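You operate a simulated robot arm through the tools that you are given. There is no shell and no other tool.

You are at the controls of a simulated robot arm. One attempt, no reset.

## Task
Wipe the dust off the sample bench, slide the large board there, dome it and label it 57 pcs.
Fine: wipe first and put the cloth back; slide, do not lift; press the label on to the dome; the other label stays. What is to be rubbed or washed off counts as gone when no trace of it is left.
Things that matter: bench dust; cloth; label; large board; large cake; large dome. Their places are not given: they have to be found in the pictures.

Only the result counts: the job must be done as asked and must still hold three seconds after the hand-in. Knocking over, shifting, dropping, spilling or breaking anything else fails it. Flat cloth is picked up by pressing the open fingertips on it (5 to 10 N) and closing them slowly along it; thin cloth reads only 2 to 8 mm in the jaws.

## Robot
A 6-joint arm with a two-finger gripper, fixed in place. Base frame: the origin is at the foot of the arm, x ahead of it, y to its left, z up; the work surface is at about z = 900. Readings come in mm, degrees, newtons and seconds.
It reaches about 1298 mm from its shoulder. Its first joint turns from -149.0 to 149.0 degrees. Payload 1.57 kg.
Tool frame: the origin (TCP) lies between the finger pads and is the grasp point; the fingertips stand 21 mm ahead of it; z points along the fingers, y is the line along which they close. The gripper opens to 70 mm. The gripper's body begins 50 mm behind the TCP.
Orientation is that of the tool frame in the base frame, as [roll, pitch, yaw] about the fixed x, y, z axes, in that order (R = Rz(yaw) Ry(pitch) Rx(roll)). With the fingers straight down and closing along the base's y, the tool's x points along the base's -x, its y along +y and its z along -z.

## Interface
- The arm moves only by the tool servo_tool. Its argument "increments" is a list of rows, each an object (a shift or turn left out is 0, a gripper value left out holds the last) with "delta_pos": the shift along the base's x, y, z in mm, a list of three; "dr": the turn, a rotation vector about the base's x, y, z in degrees, a list of three. In form: [{"delta_pos": [x, y, z], "dr": [ax, ay, az]}, ...]. A call has 1 to 20 rows; each row shifts and turns the commanded pose from where the row before left it. "hand" is the closure, from 0 (fully open) to 1 (shut), set as the call begins (left out, the last holds). A row lasts 0.2 s, in which the tool goes at most 50 mm and 8.6 degrees; a call with a longer step from one row to the next is refused whole, and so is a gripper value outside its range. A pose out of reach is approached as far as the arm can. The call stops where the force on the tool passes 40 N (or 10 N more than at its start, if that is more) or the arm is blocked; 0.2 s more then pass. The fingers move at their own pace and stop on an object; they squeeze with about 26 N. The grip force told is the motor's: it shows also when the fingers shut on nothing. Time passes only in rows, and 0.2 s behind the last, so rows that do not move let the fingers close. The reply holds the time, the measured pose of the TCP, the force on the tool along the base axes, the opening and the grip force, in the units named above and with some noise, with the torque about the TCP (base axes, N m) and any sound that the robot's microphone picked up.
- Cameras (640 x 400 px; columns grow to the right, rows downward): "scene" is fixed at [401.6, 652.2, 1637.7]; the picture's right is [0.90, 0.44, 0.00], its down [0.41, -0.85, -0.34] and it looks along [-0.15, 0.30, -0.94] (base axes); focal length 258 px, centre (320, 200). "wrist" rides on the gripper at [79, 4, -81] in the tool frame; the picture's right is [-0.05, 1.00, 0.00], its down [-0.67, -0.04, -0.74] and it looks along [-0.74, -0.04, 0.67] (tool axes); focal length 256 px, centre (320, 200).
- capture(camera): a new picture of that camera. It takes no simulated time.
- move_column(by): slides the trunk up (or, below 0, down) by that many mm; the arm rides with it, the base frame stays. It gives what a move gives, with no picture.
- pixel_to_xyz(camera, pixels): for up to 12 pixels [column, row] of the newest picture of that camera ("zoom" is the newest enlarged one), the place [x, y, z] in the base frame of the surface seen there, good to about 2 mm. It takes no simulated time.
- enlarge(camera, box): a new picture of the part [left, top, right, bottom] of that camera's present view, enlarged. It takes no simulated time.
- sign_off(): hands the job in; it is judged then, once.

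Open the gripper and draw the arm clear of the work before you hand the job in, unless the task says otherwise.

The tools are called after "Emit:" as name(argument=value, ...) on one line, values as JSON. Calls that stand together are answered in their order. servo_tool: Moves the arm, as the interface text tells. Its arguments: {"type":"object","properties":{"increments":{"type":"array","items":{"type":"object","properties":{"delta_pos":{"type":"array","items":{"type":"number"}},"dr":{"type":"array","items":{"type":"number"}}}}},"hand":{"type":"number"}},"required":["increments"]} The other tools are called the same way: move_column (by) slides the trunk up or down; capture (camera) takes a picture; pixel_to_xyz (camera, pixels) gives the place of the surface under pixels of a picture; enlarge (camera, box) takes an enlarged picture of a part of a camera's view; sign_off () hands the job in.

At the start:

```text
clock: 0.0
position: [267.8, 619.5, 1255.6]
tool_rot: [-180.0, 0.0, -179.9]
ft_force: [-0.1, 0.4, 0.5]
ft_torque: [-0.03, -0.02, -0.02]
width: 69.7
gripper_force: 0.0
trunk travel left (down, up): [-936.0, 34.0]
```

scene: 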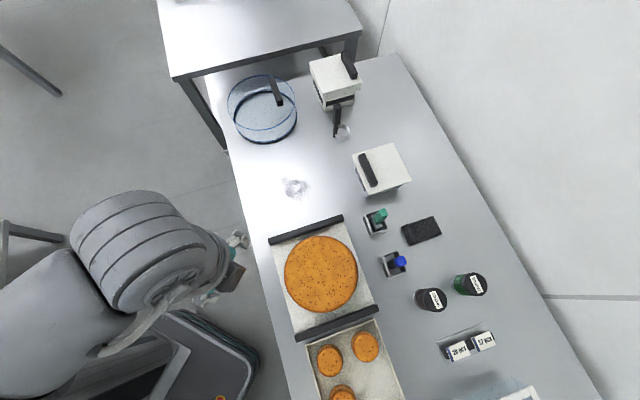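
wrist: 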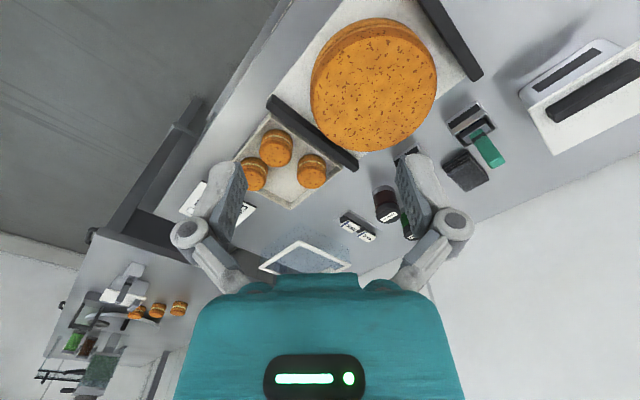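

The scene shows the large board with cake (320,275), a dome (262,108), labels (470,345) and a smudge (295,187). I enlarge several parts to identify everything.

Emit:
enlarge(camera="scene", box=[200, 40, 440, 190])

Emit:
enlarge(camera="scene", box=[240, 150, 480, 300])

Emit:
enlarge(camera="scene", box=[360, 250, 600, 400])

Emit:
enlarge(camera="wrist", box=[0, 150, 240, 300])

Emit:
enlarge(camera="wrist", box=[160, 140, 400, 290])

```text
2.67 times, centred on (320, 115) of scene
```

zoom: 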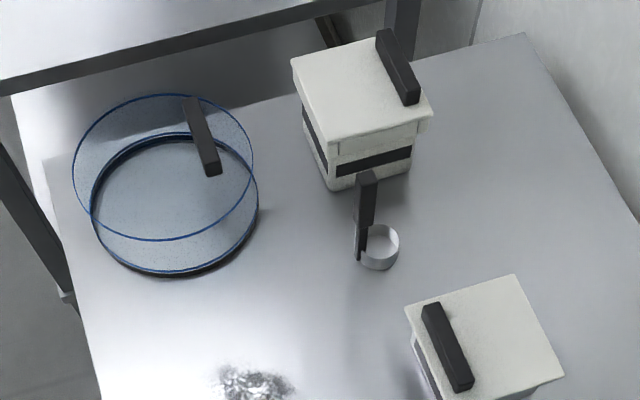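

```text
2.67 times, centred on (360, 225) of scene
```

zoom: 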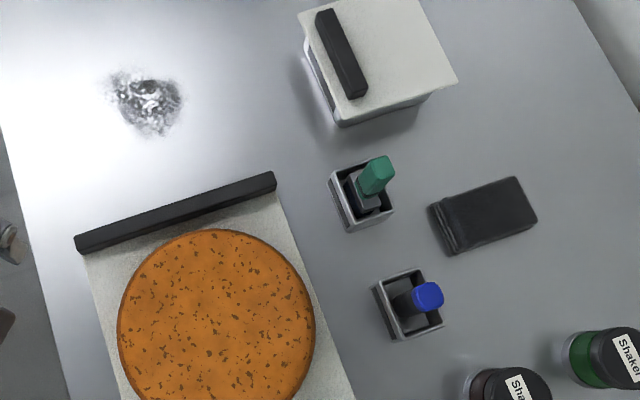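

```text
2.67 times, centred on (480, 325) of scene
```

zoom: 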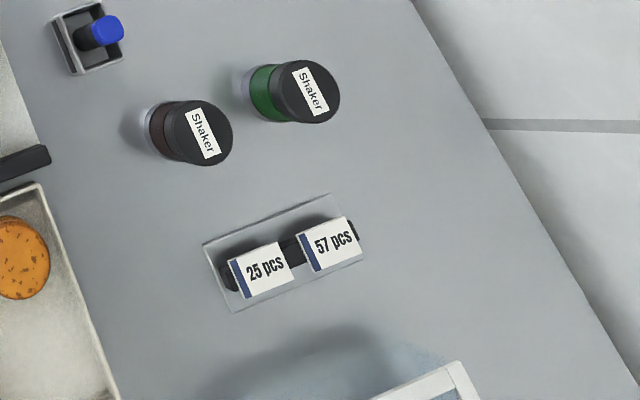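

```text
2.67 times, centred on (120, 225) of wrist
```

zoom: 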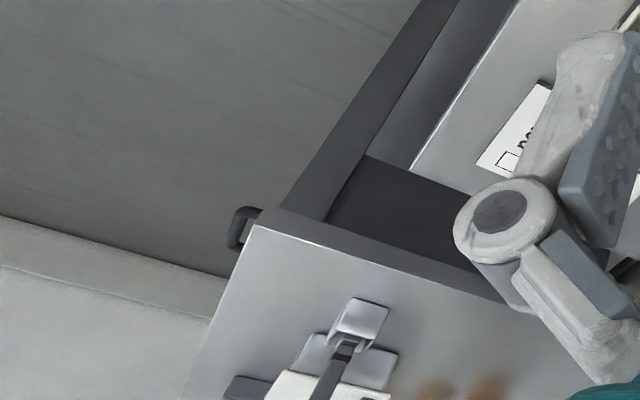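

```text
2.67 times, centred on (280, 215) of wrist
```

zoom: 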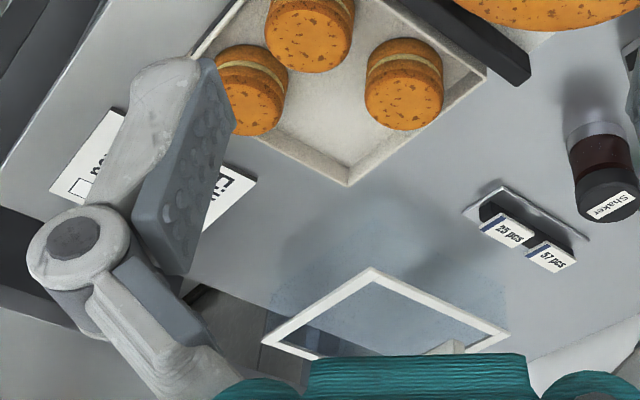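

I measure the positions of the main items on the scene picture.

Emit:
capture(camera="scene")

Emit:
pixel_to_xyz(camera="scene", pixels=[[295, 187], [320, 275], [271, 239], [341, 218], [299, 338], [376, 308], [260, 25], [262, 108], [278, 90], [408, 230], [425, 228], [395, 262]])

Emit:
pixel_to_xyz(camera="scene", pixels=[[458, 351], [485, 341], [445, 340], [483, 323], [330, 360], [398, 55], [228, 105], [300, 398], [600, 395], [255, 200], [300, 110], [245, 140]])

Emit:
pixel_to_xyz(camera="wrist", pixels=[[100, 245], [60, 370], [160, 310], [250, 210], [195, 200], [305, 260], [360, 232], [375, 85], [265, 190], [120, 270], [200, 290], [100, 360]])

```text
taken
```

scene: 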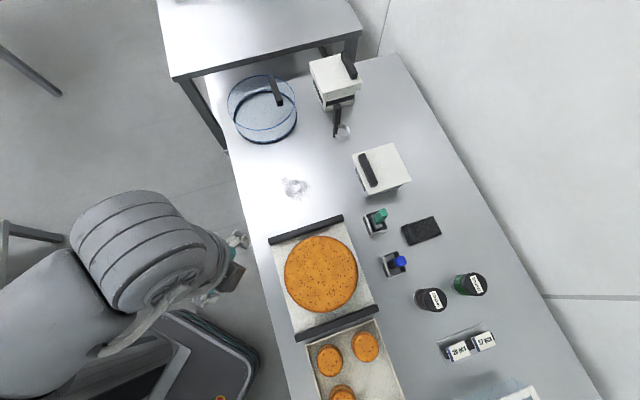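

```text
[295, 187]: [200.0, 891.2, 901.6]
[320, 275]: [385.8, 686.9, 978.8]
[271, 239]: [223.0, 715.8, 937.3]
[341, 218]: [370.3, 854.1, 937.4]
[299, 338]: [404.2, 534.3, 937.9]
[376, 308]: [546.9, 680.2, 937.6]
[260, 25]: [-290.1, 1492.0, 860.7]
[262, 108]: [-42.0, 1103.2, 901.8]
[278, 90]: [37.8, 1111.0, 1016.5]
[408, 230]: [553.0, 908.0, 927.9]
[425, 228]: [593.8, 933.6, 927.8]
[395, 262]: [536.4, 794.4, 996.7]
```

```text
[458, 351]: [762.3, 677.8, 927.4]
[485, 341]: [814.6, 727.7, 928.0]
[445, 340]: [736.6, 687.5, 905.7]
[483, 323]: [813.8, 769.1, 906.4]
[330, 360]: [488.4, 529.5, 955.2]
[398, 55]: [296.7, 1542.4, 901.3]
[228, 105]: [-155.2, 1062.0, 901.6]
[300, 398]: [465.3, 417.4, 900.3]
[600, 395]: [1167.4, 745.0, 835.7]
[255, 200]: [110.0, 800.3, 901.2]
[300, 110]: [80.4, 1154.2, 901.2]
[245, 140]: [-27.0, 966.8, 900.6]
```

```text
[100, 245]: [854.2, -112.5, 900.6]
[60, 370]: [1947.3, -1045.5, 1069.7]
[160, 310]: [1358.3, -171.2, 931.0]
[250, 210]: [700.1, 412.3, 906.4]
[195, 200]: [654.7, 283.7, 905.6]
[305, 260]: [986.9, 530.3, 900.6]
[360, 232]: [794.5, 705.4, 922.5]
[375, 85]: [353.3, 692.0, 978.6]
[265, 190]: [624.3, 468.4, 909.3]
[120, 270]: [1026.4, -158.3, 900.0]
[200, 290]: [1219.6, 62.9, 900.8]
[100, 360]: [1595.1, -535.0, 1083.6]
```

The bench runs diagonally; there is another table towards -y with more things, and a sheet of paper near (655,284). I turn the tool about z to look around with the wrist camera.

Emit:
servo_tool(increments=[{"dr": [0, 0, -8]}, {"dr": [0, 0, -8]}, {"dr": [0, 0, -8]}, {"dr": [0, 0, -8]}, {"dr": [0, 0, -8]}])

Emit:
capture(camera="wrist")

```text
clock: 1.2
position: [266.7, 620.0, 1254.2]
tool_rot: [-180.0, 0.0, 139.9]
ft_force: [0.2, -0.5, 0.1]
ft_torque: [0.02, -0.01, 0.0]
width: 70.2
gripper_force: 0.1
trunk travel left (down, up): [-936.0, 34.0]
```

```text
taken
```

wrist: 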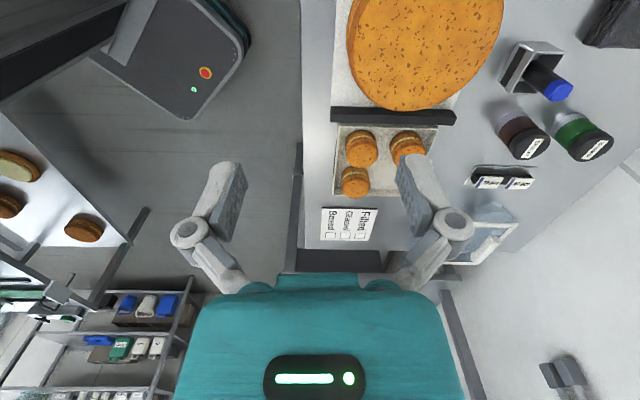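

The sheet at (350,223) and a tray at (490,225) appear; I enlarge them and the neighbouring table.

Emit:
enlarge(camera="wrist", box=[310, 190, 390, 250])

Emit:
enlarge(camera="wrist", box=[430, 120, 590, 270])

Emit:
enlarge(camera="wrist", box=[0, 100, 240, 400])

```text
6.67 times, centred on (350, 220) of wrist
```

zoom: 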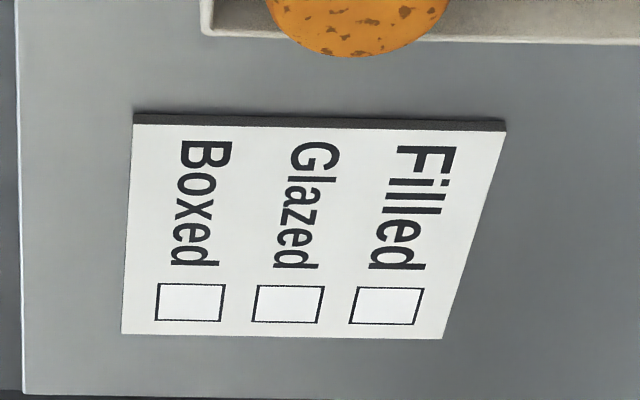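

```text
2.67 times, centred on (510, 195) of wrist
```

zoom: 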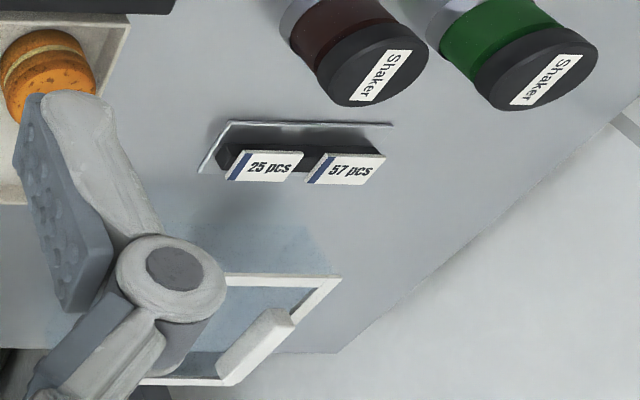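

```text
1.33 times, centred on (120, 250) of wrist
```

zoom: 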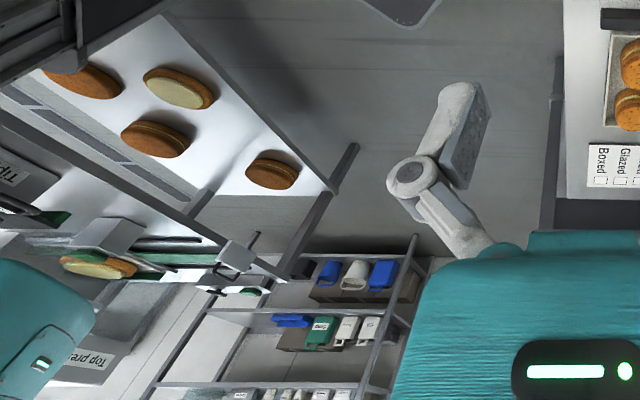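

I query some places in this wrist view, then turn the other way to look at the far end of the bench.

Emit:
pixel_to_xyz(camera="wrist", pixels=[[60, 190], [120, 240], [20, 165], [350, 223], [310, 240], [490, 182], [520, 183], [500, 225], [430, 245], [340, 265], [220, 80], [490, 250]])

Emit:
servo_tool(increments=[{"dr": [0, 0, 8]}, {"dr": [0, 0, 8]}, {"dr": [0, 0, 8]}, {"dr": [0, 0, 8]}, {"dr": [0, 0, 8]}, {"dr": [0, 0, 8]}, {"dr": [0, 0, 8]}, {"dr": [0, 0, 8]}, {"dr": [0, 0, 8]}, {"dr": [0, 0, 8]}, {"dr": [0, 0, 8]}, {"dr": [0, 0, 8]}, {"dr": [0, 0, 8]}, {"dr": [0, 0, 8]}, {"dr": [0, 0, 8]}])

Emit:
capture(camera="wrist")

```text
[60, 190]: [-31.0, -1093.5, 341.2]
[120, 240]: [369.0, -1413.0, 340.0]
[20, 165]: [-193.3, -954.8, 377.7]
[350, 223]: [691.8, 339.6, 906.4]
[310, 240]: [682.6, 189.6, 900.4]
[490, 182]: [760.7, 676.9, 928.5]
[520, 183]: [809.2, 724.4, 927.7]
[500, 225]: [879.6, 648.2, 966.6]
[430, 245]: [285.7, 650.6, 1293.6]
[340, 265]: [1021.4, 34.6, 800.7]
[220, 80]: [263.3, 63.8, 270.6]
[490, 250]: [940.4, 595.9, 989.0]
```

```text
clock: 4.4
position: [268.8, 618.9, 1253.6]
tool_rot: [-179.9, 0.0, -99.8]
ft_force: [0.1, -0.2, -0.4]
ft_torque: [-0.05, 0.01, 0.01]
width: 69.7
gripper_force: 0.1
trunk travel left (down, up): [-936.0, 34.0]
```

```text
taken
```

wrist: 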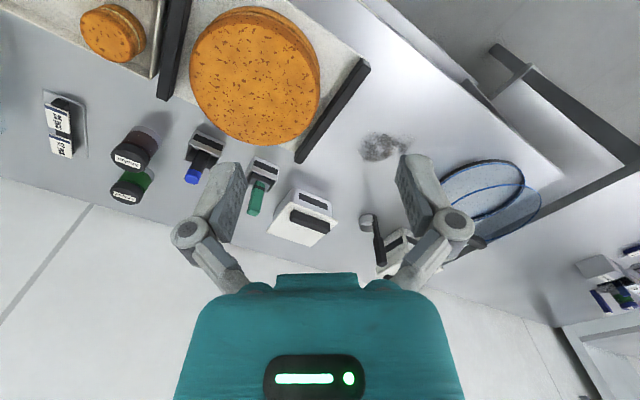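

The dust at (380,147), the dome at (490,190) and a box row are seen. I enlarge the parts to identify the cloth and any sign for "sample bench".

Emit:
enlarge(camera="wrist", box=[340, 90, 580, 290])

Emit:
enlarge(camera="wrist", box=[540, 220, 640, 400])

Emit:
enlarge(camera="scene", box=[380, 190, 480, 270])

Emit:
enlarge(camera="scene", box=[140, 0, 400, 120])

Emit:
enlarge(camera="wrist", box=[180, 120, 360, 260])

```text
2.00 times, centred on (460, 190) of wrist
```

zoom: 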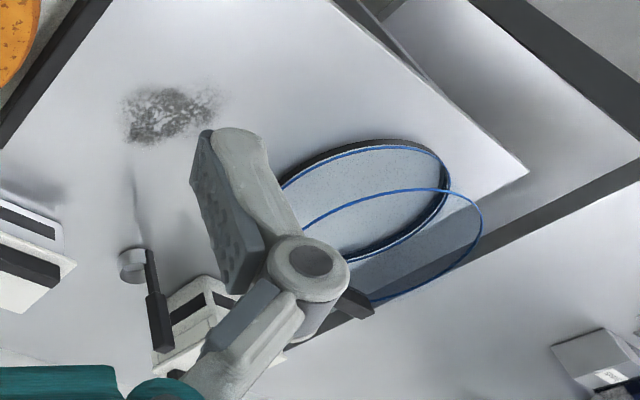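

```text
2.22 times, centred on (590, 310) of wrist
```

zoom: 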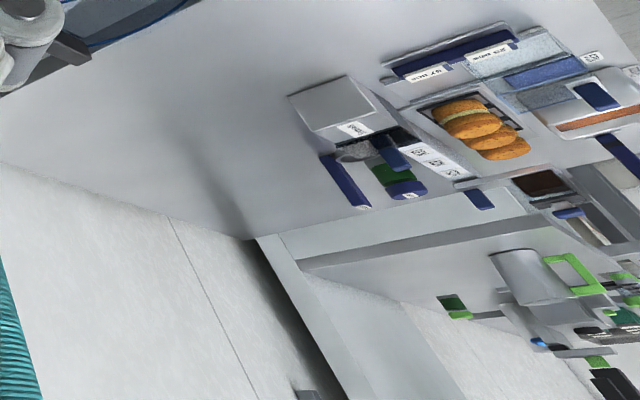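

```text
5.00 times, centred on (430, 230) of scene
```

zoom: 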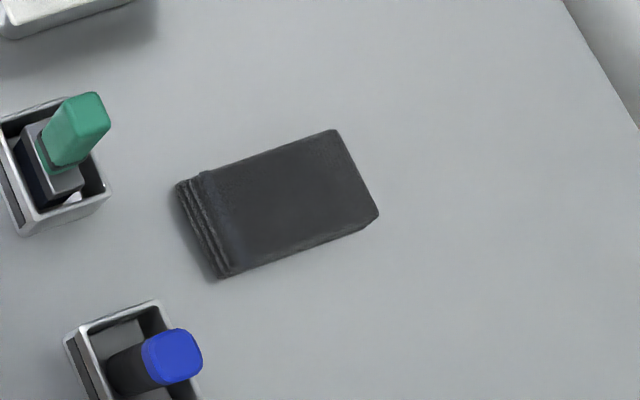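

```text
2.46 times, centred on (270, 60) of scene
```

zoom: 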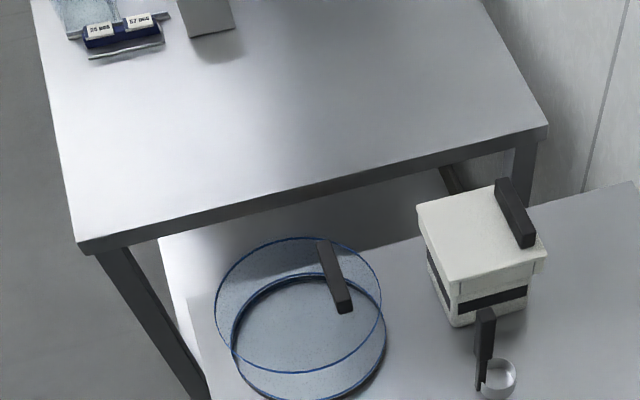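

```text
2.86 times, centred on (270, 190) of wrist
```

zoom: 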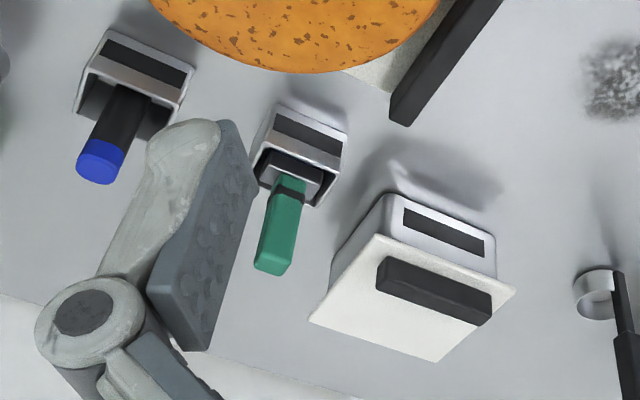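

The dark folded cloth lies near (575,920). I look closely at the far table's objects, the framed box at the other end and the bench surface for seams or signs.

Emit:
enlarge(camera="scene", box=[155, 0, 235, 30])

Emit:
enlarge(camera="scene", box=[420, 310, 580, 400])

Emit:
enlarge(camera="scene", box=[200, 60, 320, 160])

Emit:
enlarge(camera="scene", box=[220, 140, 380, 240])

Emit:
enlarge(camera="scene", box=[250, 280, 420, 400])

```text
8.00 times, centred on (195, 15) of scene
```

zoom: 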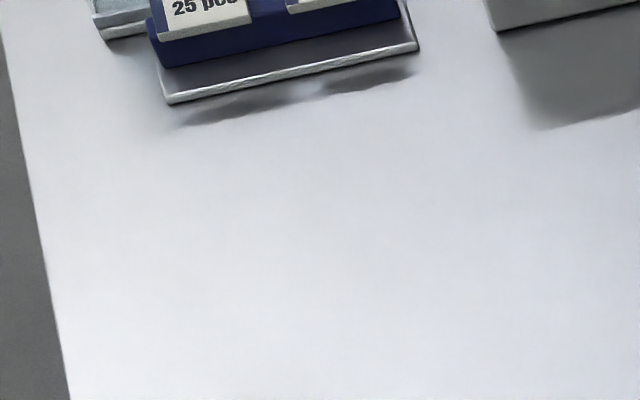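

```text
4.00 times, centred on (500, 355) of scene
```

zoom: 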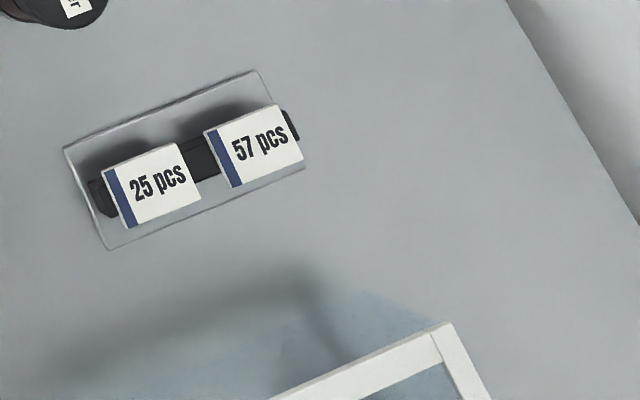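

```text
4.00 times, centred on (260, 110) of scene
```

zoom: 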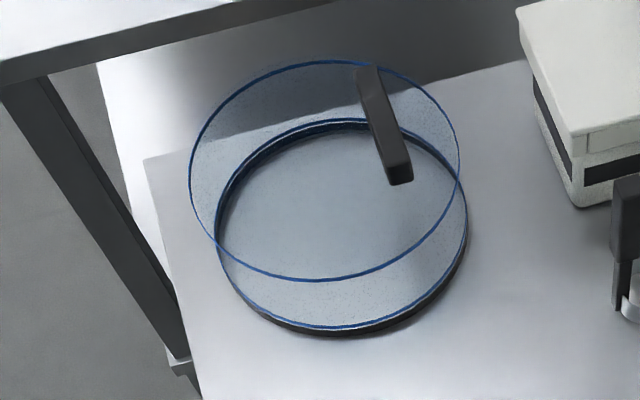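

```text
4.00 times, centred on (300, 190) of scene
```

zoom: 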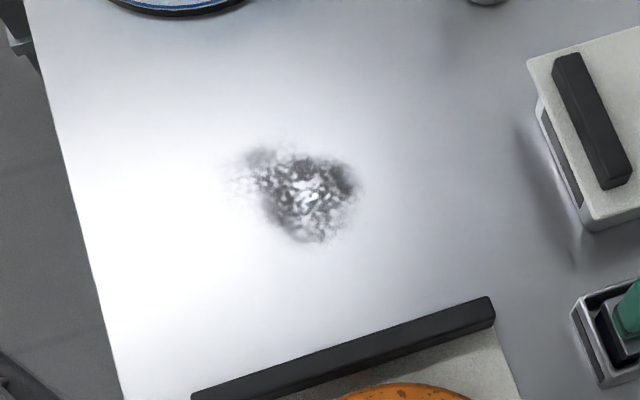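

```text
3.33 times, centred on (335, 340) of scene
```

zoom: 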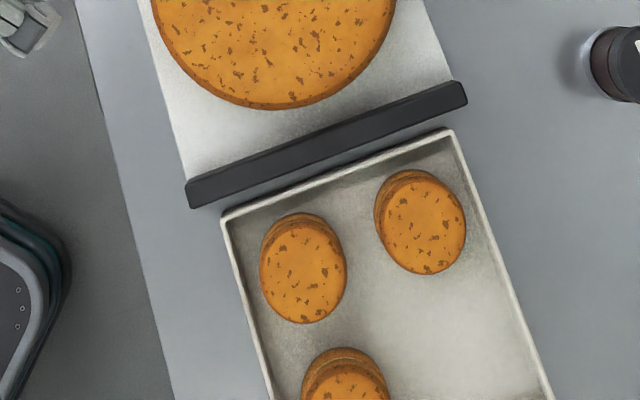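

I now measure the cloth precisely using an enlarged view.

Emit:
enlarge(camera="scene", box=[390, 200, 454, 256])

```text
7.14 times, centred on (422, 228) of scene
```

zoom: 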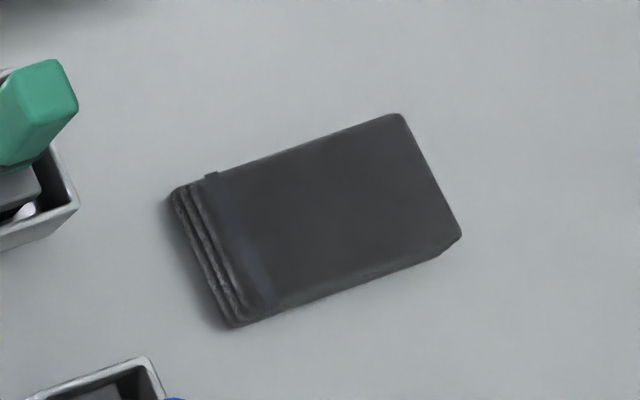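

I query the cloth's corners and the surrounding bench.

Emit:
pixel_to_xyz(camera="zoom", pixels=[[178, 192], [215, 180], [398, 118], [458, 238], [278, 305], [235, 322], [320, 210], [240, 330], [165, 195], [455, 255], [250, 240], [200, 240]])

```text
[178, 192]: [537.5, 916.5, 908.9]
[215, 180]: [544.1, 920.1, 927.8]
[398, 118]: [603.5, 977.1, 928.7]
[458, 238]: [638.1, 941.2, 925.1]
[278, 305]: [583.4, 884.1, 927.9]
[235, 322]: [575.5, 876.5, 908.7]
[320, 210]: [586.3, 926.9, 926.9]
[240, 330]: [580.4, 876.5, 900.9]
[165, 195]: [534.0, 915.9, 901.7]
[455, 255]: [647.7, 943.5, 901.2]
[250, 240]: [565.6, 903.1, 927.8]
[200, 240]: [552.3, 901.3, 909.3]
```

The cloth is a folded block about 88×52×27 mm centred near (590,928), long side at 45°. I rotate to yaw -135 and go above it at z≈1100.

Emit:
servo_tool(hand=0, increments=[{"delta_pos": [32, 31, -15], "dr": [0, 0, -7.04]}, {"delta_pos": [32, 31, -15], "dr": [0, 0, -7.04]}, {"delta_pos": [32, 31, -15], "dr": [0, 0, -7.04]}, {"delta_pos": [32, 31, -15], "dr": [0, 0, -7.04]}, {"delta_pos": [32, 31, -15], "dr": [0, 0, -7.04]}, {"delta_pos": [32, 31, -15]}, {"delta_pos": [32, 31, -15]}, {"delta_pos": [32, 31, -15]}, {"delta_pos": [32, 31, -15]}, {"delta_pos": [32, 31, -15]}, {}])

Emit:
capture(camera="wrist")

Emit:
capture(camera="scene")

```text
clock: 6.8
position: [586.3, 929.7, 1254.7]
tool_rot: [-180.0, 0.0, -135.2]
ft_force: [0.3, -0.1, -0.5]
ft_torque: [0.02, 0.02, 0.02]
width: 69.8
gripper_force: 0.1
out of reach, approached as far as the arm can: row 1, 2, 3, 4, 5, 6, 7, 8, 9, 10
trunk travel left (down, up): [-936.0, 34.0]
```

```text
taken
```

wrist: 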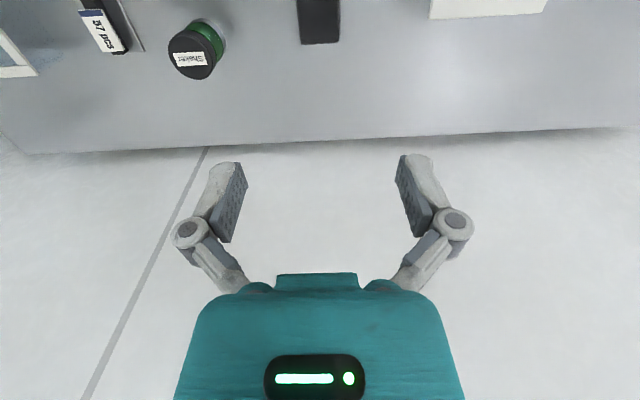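

```text
taken
```

scene: 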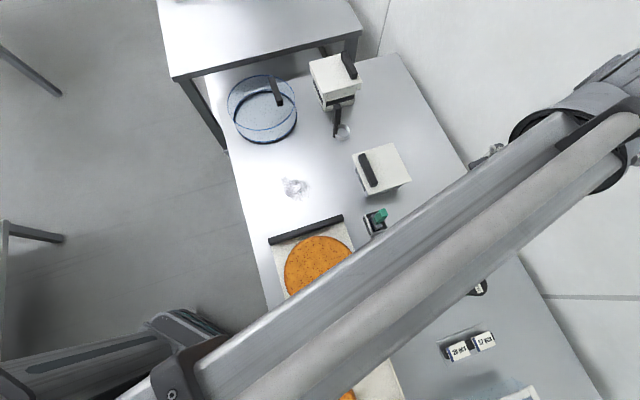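

The tool did not descend (out of reach in z), so the trunk must be lowered. First I check how high the arm's links run above the bench.

Emit:
pixel_to_xyz(camera="scene", pixels=[[200, 370], [300, 330], [400, 260], [500, 190], [590, 110], [620, 150], [490, 160], [180, 330], [60, 350], [370, 310], [450, 240], [150, 390]])

Emit:
pixel_to_xyz(camera="wrist", pixels=[[320, 15], [318, 40], [300, 40], [338, 40], [190, 58], [490, 5], [105, 30], [300, 2], [340, 2], [450, 18]])

```text
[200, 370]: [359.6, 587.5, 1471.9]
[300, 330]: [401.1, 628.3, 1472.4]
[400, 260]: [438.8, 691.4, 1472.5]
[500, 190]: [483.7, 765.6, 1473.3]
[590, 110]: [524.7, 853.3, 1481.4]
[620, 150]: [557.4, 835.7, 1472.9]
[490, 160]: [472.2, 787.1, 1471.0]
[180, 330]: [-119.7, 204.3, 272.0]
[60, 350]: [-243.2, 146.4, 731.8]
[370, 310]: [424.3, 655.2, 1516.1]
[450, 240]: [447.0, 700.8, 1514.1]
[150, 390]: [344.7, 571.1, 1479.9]
```

```text
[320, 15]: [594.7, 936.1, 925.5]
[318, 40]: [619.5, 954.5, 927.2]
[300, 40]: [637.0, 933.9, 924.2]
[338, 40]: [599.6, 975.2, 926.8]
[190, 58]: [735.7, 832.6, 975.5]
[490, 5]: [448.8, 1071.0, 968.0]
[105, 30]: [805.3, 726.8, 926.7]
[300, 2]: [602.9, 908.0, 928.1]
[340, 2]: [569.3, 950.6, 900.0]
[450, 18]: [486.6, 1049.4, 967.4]
```

The forearm runs ~220 mm above the TCP, well clear. I lower the trunk by 150 mm.

Emit:
move_column(by=-150)

Emit:
capture(camera="wrist")

```text
clock: 8.6
position: [586.5, 929.2, 1104.0]
tool_rot: [-179.9, 0.0, -135.2]
ft_force: [0.1, -0.2, -0.3]
ft_torque: [-0.01, 0.01, -0.01]
width: 70.2
gripper_force: 0.1
trunk travel left (down, up): [-786.0, 184.0]
```

```text
taken
```

wrist: 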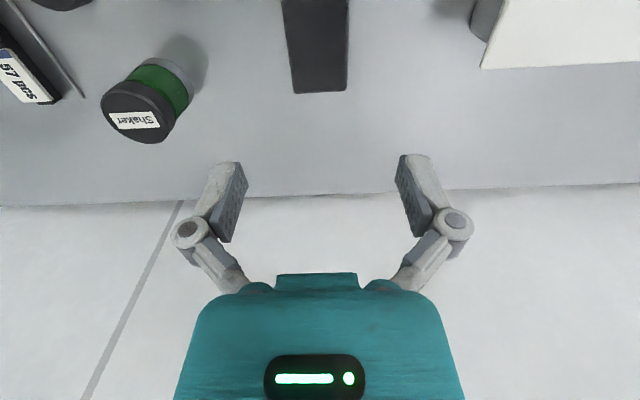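

Trunk lowering works (z now 1104). I test whether the arm itself can go down from here.

Emit:
servo_tool(increments=[{"delta_pos": [2, 0, -20]}, {"delta_pos": [2, -1, -20]}, {}])

Emit:
capture(camera="wrist")

```text
clock: 9.3
position: [587.2, 929.4, 1104.2]
tool_rot: [-180.0, 0.1, -135.3]
ft_force: [-0.6, -0.1, 0.4]
ft_torque: [0.01, 0.01, -0.03]
width: 69.7
gripper_force: 0.2
out of reach, approached as far as the arm can: row 1, 2
trunk travel left (down, up): [-786.0, 184.0]
```

```text
taken
```

wrist: 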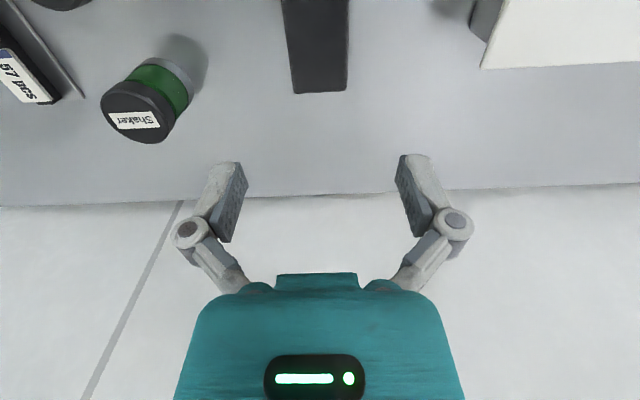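

The arm is at the bottom of its own range. I raise the arm 200 mm, then lower the trunk so the arm works mid-range.

Emit:
servo_tool(increments=[{"delta_pos": [0, 0, 40]}, {"delta_pos": [0, 0, 40]}, {"delta_pos": [0, 0, 40]}, {"delta_pos": [0, 0, 40]}, {"delta_pos": [0, 0, 40]}, {}])

```text
clock: 10.8
position: [587.3, 928.8, 1104.2]
tool_rot: [-180.0, 0.0, -135.2]
ft_force: [0.5, 0.4, -0.1]
ft_torque: [0.03, -0.02, 0.03]
width: 70.1
gripper_force: 0.2
out of reach, approached as far as the arm can: row 1, 2, 3, 4, 5
trunk travel left (down, up): [-786.0, 184.0]
```

Neither up nor down is possible: the arm is a planar type and height comes from the trunk only. I align over the cloth centre (588.7,927.3) and lower the trunk.

Emit:
servo_tool(increments=[{"delta_pos": [1.5, -1.5, 0]}, {}])

Emit:
move_column(by=-120)

Emit:
capture(camera="wrist")

```text
clock: 11.3
position: [588.4, 928.7, 1103.4]
tool_rot: [-180.0, 0.1, -135.3]
ft_force: [0.3, 0.3, -0.5]
ft_torque: [-0.02, 0.0, 0.02]
width: 70.2
gripper_force: 0.0
trunk travel left (down, up): [-786.0, 184.0]
```

```text
clock: 12.8
position: [588.2, 928.9, 985.4]
tool_rot: [180.0, 0.0, -135.2]
ft_force: [-0.2, -0.2, 0.9]
ft_torque: [-0.01, -0.01, -0.04]
width: 70.0
gripper_force: 0.1
trunk travel left (down, up): [-666.0, 304.0]
```

```text
taken
```

wrist: 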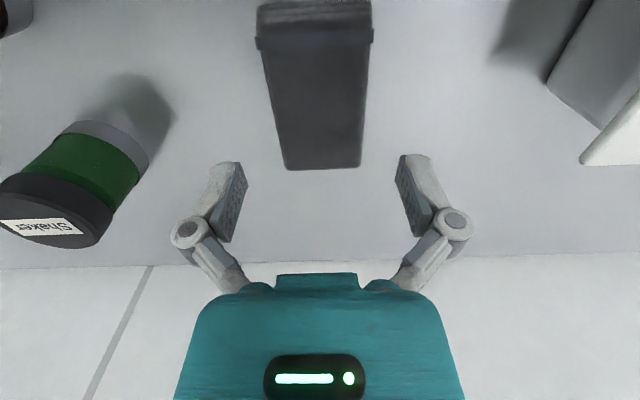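

The cloth is centred between the fingers (cols 258–372 about 318). I lower further to TCP z≈930.

Emit:
move_column(by=-55)

Emit:
capture(camera="wrist")

```text
clock: 13.8
position: [587.8, 928.9, 928.9]
tool_rot: [-180.0, 0.0, -135.2]
ft_force: [-0.6, 0.5, -0.5]
ft_torque: [0.01, 0.0, -0.01]
width: 70.1
gripper_force: 0.1
trunk travel left (down, up): [-611.0, 359.0]
```

```text
taken
```

wrist: 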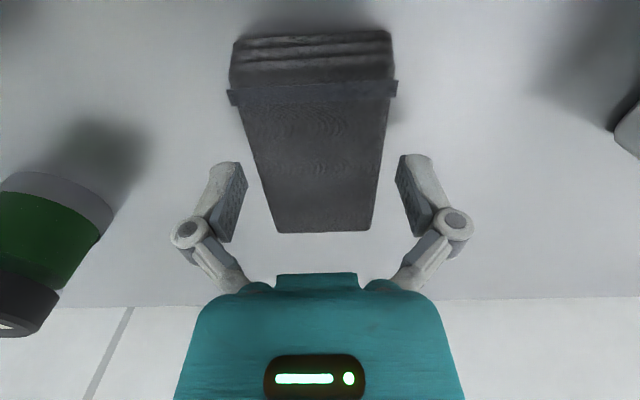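

The fingers are around the cloth at (315,170). I close the gripper.

Emit:
servo_tool(hand=1, increments=[{}, {}, {}, {}, {}])

Emit:
capture(camera="wrist")

```text
clock: 15.0
position: [588.8, 929.2, 930.5]
tool_rot: [179.9, -0.1, -135.2]
ft_force: [1.3, -0.1, 5.8]
ft_torque: [0.02, -0.01, 0.03]
width: 59.3
gripper_force: 25.9
trunk travel left (down, up): [-611.0, 359.0]
```

```text
taken
```

wrist: 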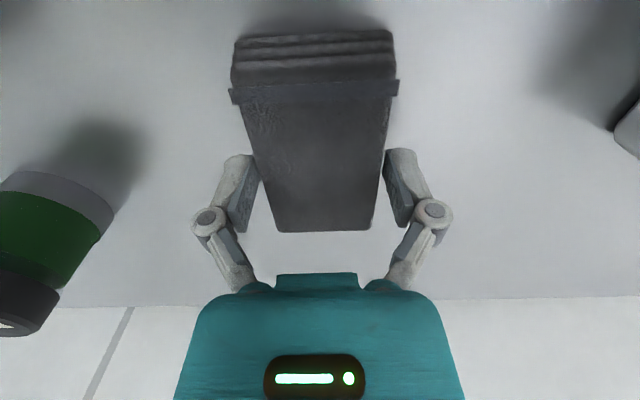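

The cloth is held (width 59.3, 26 N). I lift it by 150 mm and check.

Emit:
move_column(by=150)

Emit:
capture(camera="wrist")

Emit:
capture(camera="scene")

```text
clock: 16.8
position: [588.1, 927.0, 1079.3]
tool_rot: [-179.9, 0.0, -135.2]
ft_force: [-0.9, -1.2, -0.1]
ft_torque: [-0.03, 0.02, 0.0]
width: 59.2
gripper_force: 26.3
trunk travel left (down, up): [-761.0, 209.0]
```

```text
taken
```

wrist: 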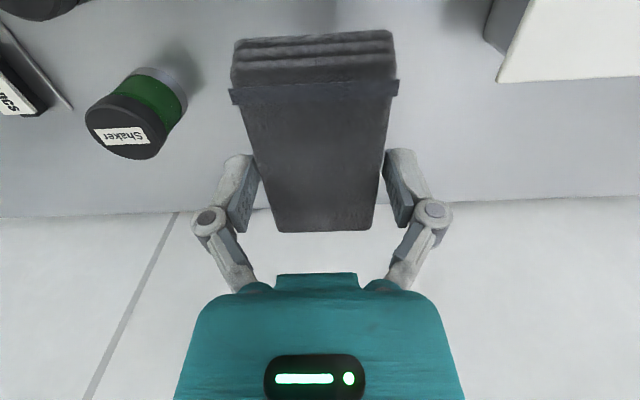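

```text
taken
```

scene: 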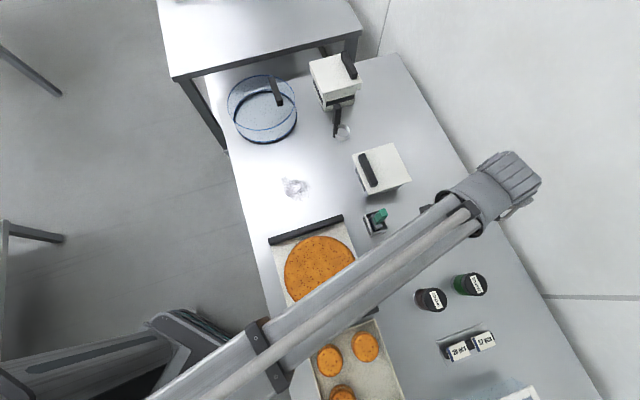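

Cloth lifted. I measure the extent of the dust.

Emit:
enlarge(camera="scene", box=[264, 164, 328, 212])

```text
8.33 times, centred on (296, 188) of scene
```

zoom: 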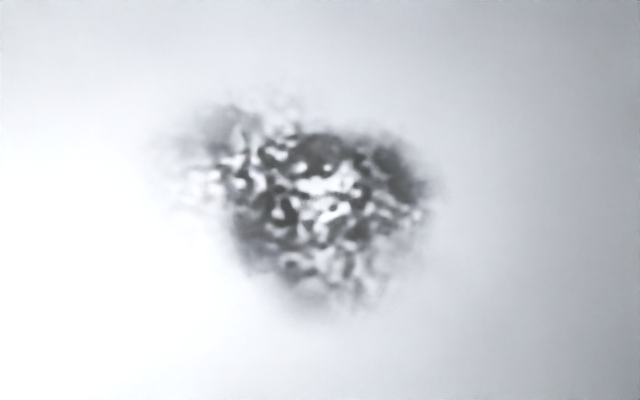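

I query the outline points of the dust in this zoom.

Emit:
pixel_to_xyz(camera="zoom", pixels=[[150, 150], [215, 95], [290, 95], [400, 135], [450, 190], [430, 240], [370, 310], [310, 325], [235, 255], [170, 210], [320, 190]])

```text
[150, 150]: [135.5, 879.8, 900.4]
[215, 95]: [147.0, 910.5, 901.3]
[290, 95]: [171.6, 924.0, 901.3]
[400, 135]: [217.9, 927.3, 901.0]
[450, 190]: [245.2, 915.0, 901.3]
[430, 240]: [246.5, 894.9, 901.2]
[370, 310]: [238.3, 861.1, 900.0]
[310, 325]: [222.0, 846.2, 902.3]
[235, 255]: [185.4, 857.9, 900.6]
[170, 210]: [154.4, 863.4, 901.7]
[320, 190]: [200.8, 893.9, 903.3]
```

Dust spans about 100 mm around (197,890). I carry the cloth above it at z≈1080.

Emit:
servo_tool(increments=[{"delta_pos": [-39, -3.8, 0]}, {"delta_pos": [-39, -3.8, 0]}, {"delta_pos": [-39, -3.8, 0]}, {"delta_pos": [-39, -3.8, 0]}, {"delta_pos": [-39, -3.8, 0]}, {"delta_pos": [-39, -3.8, 0]}, {"delta_pos": [-39, -3.8, 0]}, {"delta_pos": [-39, -3.8, 0]}, {"delta_pos": [-39, -3.8, 0]}, {"delta_pos": [-39, -3.8, 0]}, {}])

Emit:
capture(camera="wrist")

Emit:
capture(camera="scene")

```text
clock: 19.2
position: [198.8, 889.6, 1078.9]
tool_rot: [180.0, 0.0, -135.3]
ft_force: [-0.3, -0.7, -0.7]
ft_torque: [0.02, 0.0, -0.01]
width: 59.2
gripper_force: 25.9
trunk travel left (down, up): [-761.0, 209.0]
```

```text
taken
```

wrist: 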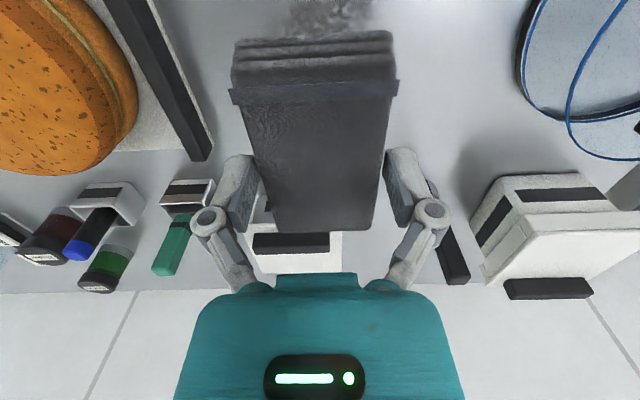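

```text
taken
```

scene: 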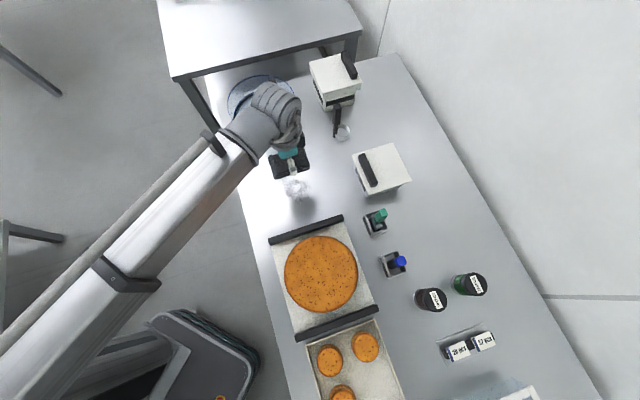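

Above the dust, path clear. I lower by 140 mm, then in small steps until a light press is felt.

Emit:
move_column(by=-140)

Emit:
move_column(by=-8)

Emit:
move_column(by=-2)

```text
clock: 20.8
position: [197.1, 889.8, 938.4]
tool_rot: [-180.0, 0.0, -135.2]
ft_force: [-0.8, 0.0, -0.3]
ft_torque: [-0.01, -0.02, 0.0]
width: 58.9
gripper_force: 25.9
trunk travel left (down, up): [-621.0, 349.0]
```

```text
clock: 21.4
position: [198.9, 889.5, 932.0]
tool_rot: [180.0, 0.0, -135.2]
ft_force: [-0.1, -0.6, -0.1]
ft_torque: [-0.03, 0.02, 0.0]
width: 59.2
gripper_force: 26.0
trunk travel left (down, up): [-613.0, 357.0]
```

```text
clock: 21.9
position: [198.4, 888.9, 930.1]
tool_rot: [-180.0, 0.0, -135.2]
ft_force: [0.7, 1.2, 4.8]
ft_torque: [0.03, 0.06, -0.03]
width: 59.1
gripper_force: 25.8
trunk travel left (down, up): [-611.0, 359.0]
```

Contact at 4.8 N. I press 1 mm more.

Emit:
move_column(by=-1)

```text
clock: 22.4
position: [199.0, 889.9, 929.3]
tool_rot: [180.0, 0.2, -135.3]
ft_force: [2.3, 7.0, 19.6]
ft_torque: [-0.05, 0.07, 0.0]
width: 59.3
gripper_force: 26.2
trunk travel left (down, up): [-610.0, 360.0]
```

19.6 N is rather much; I ease up by 0.6 mm.

Emit:
move_column(by=0.6)

```text
clock: 22.9
position: [198.8, 888.7, 929.4]
tool_rot: [180.0, 0.1, -135.1]
ft_force: [1.3, 5.4, 13.3]
ft_torque: [0.2, -0.02, -0.04]
width: 59.5
gripper_force: 25.7
trunk travel left (down, up): [-610.0, 360.0]
```

About 13 N; now I wipe along the bench direction, first the middle lane: ±70 mm.

Emit:
servo_tool(increments=[{"delta_pos": [12.4, -12.4, 0]}, {"delta_pos": [12.4, -12.4, 0]}, {"delta_pos": [12.4, -12.4, 0]}, {"delta_pos": [12.4, -12.4, 0]}, {"delta_pos": [-12.4, 12.4, 0]}, {"delta_pos": [-12.4, 12.4, 0]}, {"delta_pos": [-12.4, 12.4, 0]}, {"delta_pos": [-12.4, 12.4, 0]}, {"delta_pos": [-12.4, 12.4, 0]}, {"delta_pos": [-12.4, 12.4, 0]}, {"delta_pos": [-12.4, 12.4, 0]}, {"delta_pos": [-12.4, 12.4, 0]}])

Emit:
capture(camera="scene")

```text
clock: 25.5
position: [148.9, 939.3, 930.4]
tool_rot: [-179.9, 0.0, -135.3]
ft_force: [1.2, -1.2, 5.4]
ft_torque: [-0.03, -0.05, 0.04]
width: 59.3
gripper_force: 26.4
trunk travel left (down, up): [-610.0, 360.0]
```

```text
taken
```

scene: 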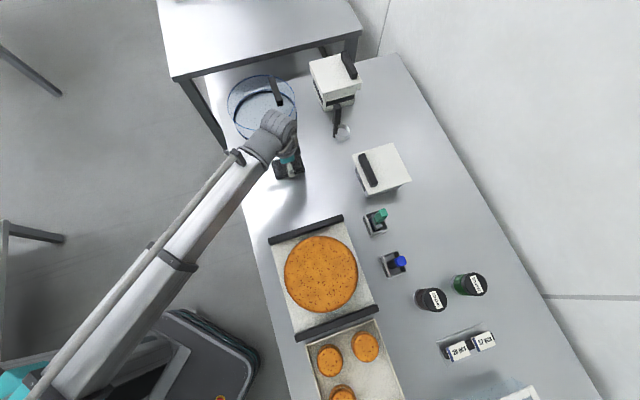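

I enlarge the wiped place to see what's left.

Emit:
enlarge(camera="scene", box=[240, 140, 352, 224])

```text
4.76 times, centred on (296, 182) of scene
```

zoom: 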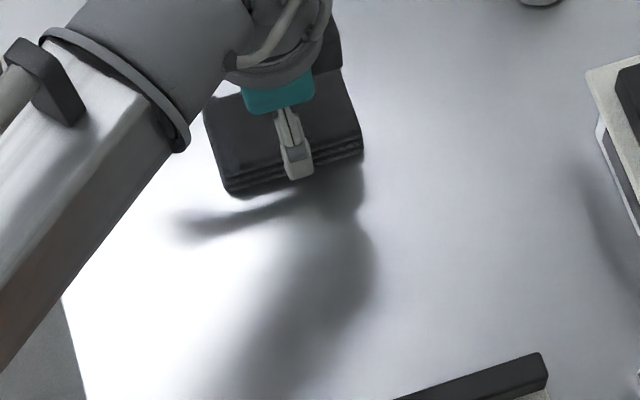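

The middle lane looks clean. I wipe the outer lane (v≈805) and then the inner lane (v≈735).

Emit:
servo_tool(increments=[{"delta_pos": [12.7, 12.7, 0]}, {"delta_pos": [12.7, 12.7, 0]}, {"delta_pos": [12.4, -12.4, 0]}, {"delta_pos": [12.4, -12.4, 0]}, {"delta_pos": [12.4, -12.4, 0]}, {"delta_pos": [12.4, -12.4, 0]}, {"delta_pos": [12.4, -12.4, 0]}, {"delta_pos": [12.4, -12.4, 0]}, {"delta_pos": [12.4, -12.4, 0]}, {"delta_pos": [12.4, -12.4, 0]}, {"delta_pos": [-12.4, -12.4, 0]}, {"delta_pos": [-12.4, -12.4, 0]}, {"delta_pos": [-12.4, -12.4, 0]}, {"delta_pos": [-12.4, -12.4, 0]}])

Emit:
servo_tool(increments=[{"delta_pos": [-12.4, 12.4, 0]}, {"delta_pos": [-12.4, 12.4, 0]}, {"delta_pos": [-12.4, 12.4, 0]}, {"delta_pos": [-12.4, 12.4, 0]}, {"delta_pos": [-12.4, 12.4, 0]}, {"delta_pos": [-12.4, 12.4, 0]}, {"delta_pos": [-12.4, 12.4, 0]}, {"delta_pos": [-12.4, 12.4, 0]}])

Emit:
enlarge(camera="scene", box=[240, 140, 352, 224])

```text
clock: 28.5
position: [222.0, 815.5, 931.4]
tool_rot: [180.0, 0.1, -135.2]
ft_force: [-0.6, 0.4, 6.9]
ft_torque: [0.12, -0.23, 0.06]
width: 59.2
gripper_force: 26.0
trunk travel left (down, up): [-610.0, 360.0]
```

```text
clock: 30.3
position: [124.3, 914.6, 929.7]
tool_rot: [180.0, 0.1, -135.2]
ft_force: [-0.4, -0.3, 5.2]
ft_torque: [-0.04, -0.06, 0.01]
width: 59.3
gripper_force: 26.0
trunk travel left (down, up): [-610.0, 360.0]
```

```text
4.76 times, centred on (296, 182) of scene
```

zoom: 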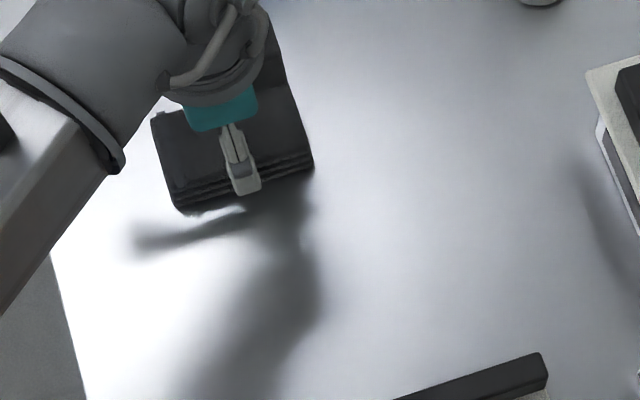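

Looks clean; I make a second pass on intermediate lanes for safety.

Emit:
servo_tool(increments=[{"delta_pos": [12.7, 12.7, 0]}, {"delta_pos": [12.4, -12.4, 0]}, {"delta_pos": [12.4, -12.4, 0]}, {"delta_pos": [12.4, -12.4, 0]}, {"delta_pos": [12.4, -12.4, 0]}, {"delta_pos": [12.4, -12.4, 0]}, {"delta_pos": [12.4, -12.4, 0]}, {"delta_pos": [12.4, -12.4, 0]}, {"delta_pos": [12.4, -12.4, 0]}, {"delta_pos": [12.7, 12.7, 0]}, {"delta_pos": [12.7, 12.7, 0]}])

Emit:
servo_tool(increments=[{"delta_pos": [-12.4, 12.4, 0]}, {"delta_pos": [-12.4, 12.4, 0]}, {"delta_pos": [-12.4, 12.4, 0]}, {"delta_pos": [-12.4, 12.4, 0]}, {"delta_pos": [-12.4, 12.4, 0]}, {"delta_pos": [-12.4, 12.4, 0]}, {"delta_pos": [-12.4, 12.4, 0]}, {"delta_pos": [-12.4, 12.4, 0]}, {}])

Emit:
move_column(by=150)

Emit:
capture(camera="wrist")

Emit:
enlarge(camera="scene", box=[230, 140, 342, 224])

```text
clock: 32.7
position: [261.8, 854.9, 929.3]
tool_rot: [-180.0, 0.0, -135.2]
ft_force: [-0.4, -0.5, 4.3]
ft_torque: [-0.07, 0.1, -0.02]
width: 59.4
gripper_force: 25.4
trunk travel left (down, up): [-610.0, 360.0]
```

```text
clock: 34.7
position: [163.0, 953.4, 929.1]
tool_rot: [-180.0, 0.0, -135.2]
ft_force: [-0.1, 1.1, 4.4]
ft_torque: [-0.05, 0.0, 0.06]
width: 59.0
gripper_force: 26.0
trunk travel left (down, up): [-610.0, 360.0]
```

```text
clock: 36.5
position: [162.9, 953.8, 1079.3]
tool_rot: [-180.0, 0.1, -135.2]
ft_force: [-0.4, 0.4, -0.9]
ft_torque: [-0.02, 0.01, 0.02]
width: 59.2
gripper_force: 26.4
trunk travel left (down, up): [-760.0, 210.0]
```

```text
taken
```

wrist: 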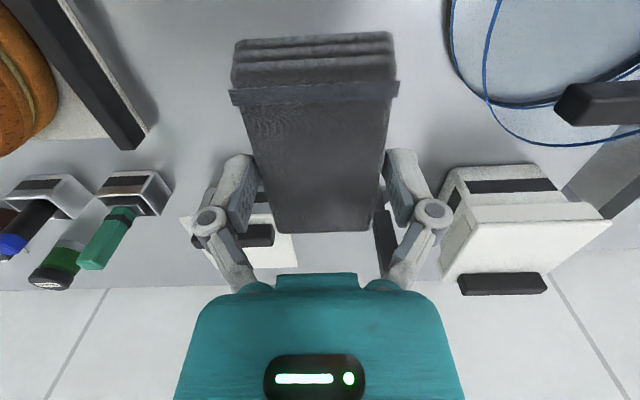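

```text
4.76 times, centred on (286, 182) of scene
```

zoom: 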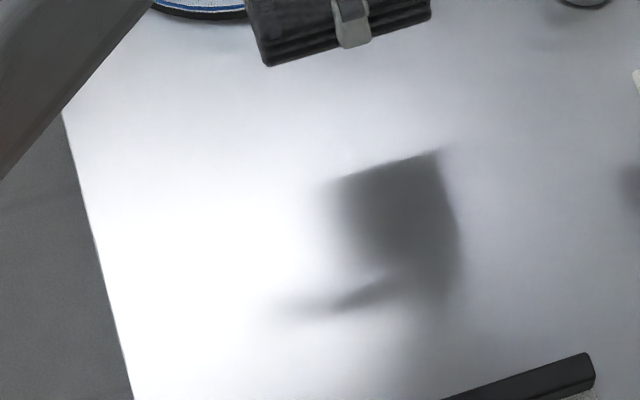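

Only shadows remain. I carry the cloth back above its home at (588.5,928.9) and look at the wiped place unshadowed.

Emit:
servo_tool(increments=[{"delta_pos": [42.5, -2.5, 0]}, {"delta_pos": [42.5, -2.5, 0]}, {"delta_pos": [42.5, -2.5, 0]}, {"delta_pos": [42.5, -2.5, 0]}, {"delta_pos": [42.5, -2.5, 0]}, {"delta_pos": [42.5, -2.5, 0]}, {"delta_pos": [42.5, -2.5, 0]}, {"delta_pos": [42.5, -2.5, 0]}, {"delta_pos": [42.5, -2.5, 0]}, {"delta_pos": [42.5, -2.5, 0]}, {}, {}])

Emit:
capture(camera="scene")

Emit:
enlarge(camera="scene", box=[220, 130, 364, 226])

Emit:
capture(camera="wrist")

```text
clock: 39.1
position: [588.0, 927.3, 1078.9]
tool_rot: [180.0, 0.0, -135.2]
ft_force: [0.6, 0.1, -1.4]
ft_torque: [0.01, 0.0, -0.02]
width: 59.1
gripper_force: 26.2
trunk travel left (down, up): [-760.0, 210.0]
```

```text
taken
```

scene: 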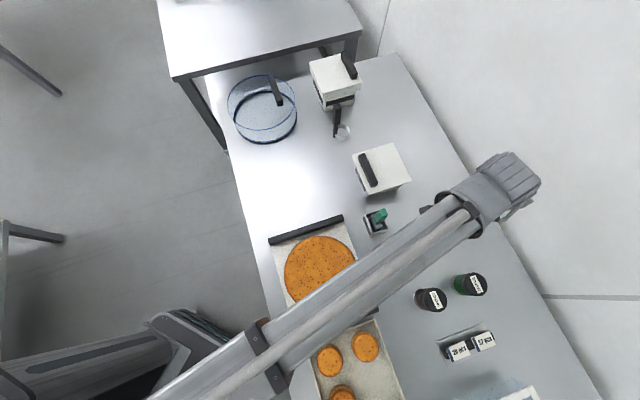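

```text
4.17 times, centred on (292, 178) of scene
```

zoom: 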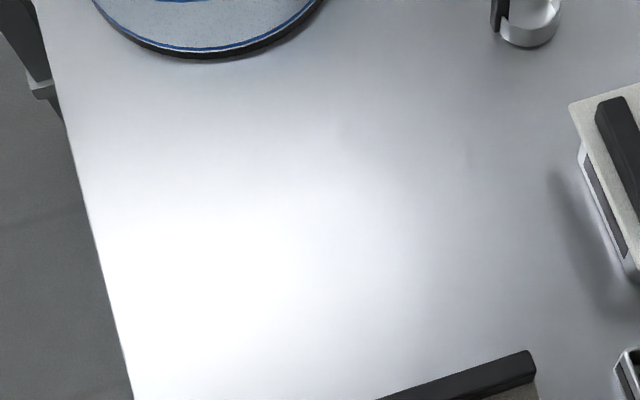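

```text
taken
```

wrist: 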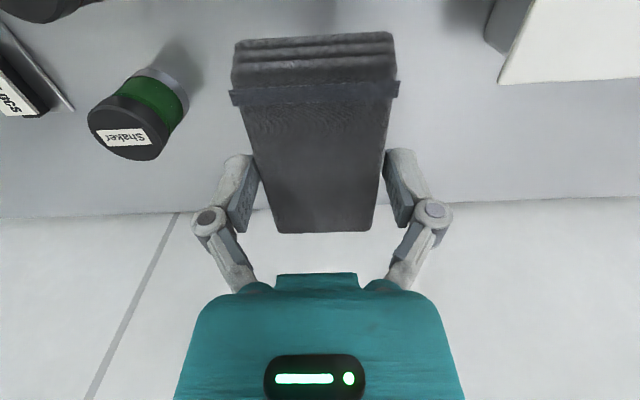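

The place looks clean. I set the cloth down at its home: lower 147 mm then finer.

Emit:
move_column(by=-147)

Emit:
move_column(by=-1.5)

```text
clock: 40.8
position: [587.2, 926.1, 933.3]
tool_rot: [180.0, 0.0, -135.2]
ft_force: [-0.8, -0.5, -1.4]
ft_torque: [0.04, 0.0, 0.0]
width: 59.3
gripper_force: 25.9
trunk travel left (down, up): [-613.0, 357.0]
```

```text
clock: 41.3
position: [587.6, 927.3, 931.6]
tool_rot: [180.0, 0.0, -135.3]
ft_force: [-0.6, -0.7, 0.0]
ft_torque: [0.01, 0.03, 0.0]
width: 59.0
gripper_force: 26.1
trunk travel left (down, up): [-612.0, 358.0]
```

Slightly shift (+1,+1.5) to match the original grasp pose, and lower 0.8 mm to touch.

Emit:
servo_tool(increments=[{"delta_pos": [1, 1.3, 0]}, {}])

Emit:
move_column(by=-0.9)

```text
clock: 41.9
position: [589.0, 928.9, 929.1]
tool_rot: [180.0, 0.0, -135.3]
ft_force: [0.1, 0.1, -1.3]
ft_torque: [0.02, 0.04, -0.01]
width: 59.1
gripper_force: 26.2
trunk travel left (down, up): [-612.0, 358.0]
```

```text
clock: 42.4
position: [589.7, 928.4, 928.9]
tool_rot: [-180.0, 0.0, -135.2]
ft_force: [0.4, 0.4, -0.8]
ft_torque: [0.0, -0.01, 0.02]
width: 59.0
gripper_force: 26.2
trunk travel left (down, up): [-611.0, 359.0]
```

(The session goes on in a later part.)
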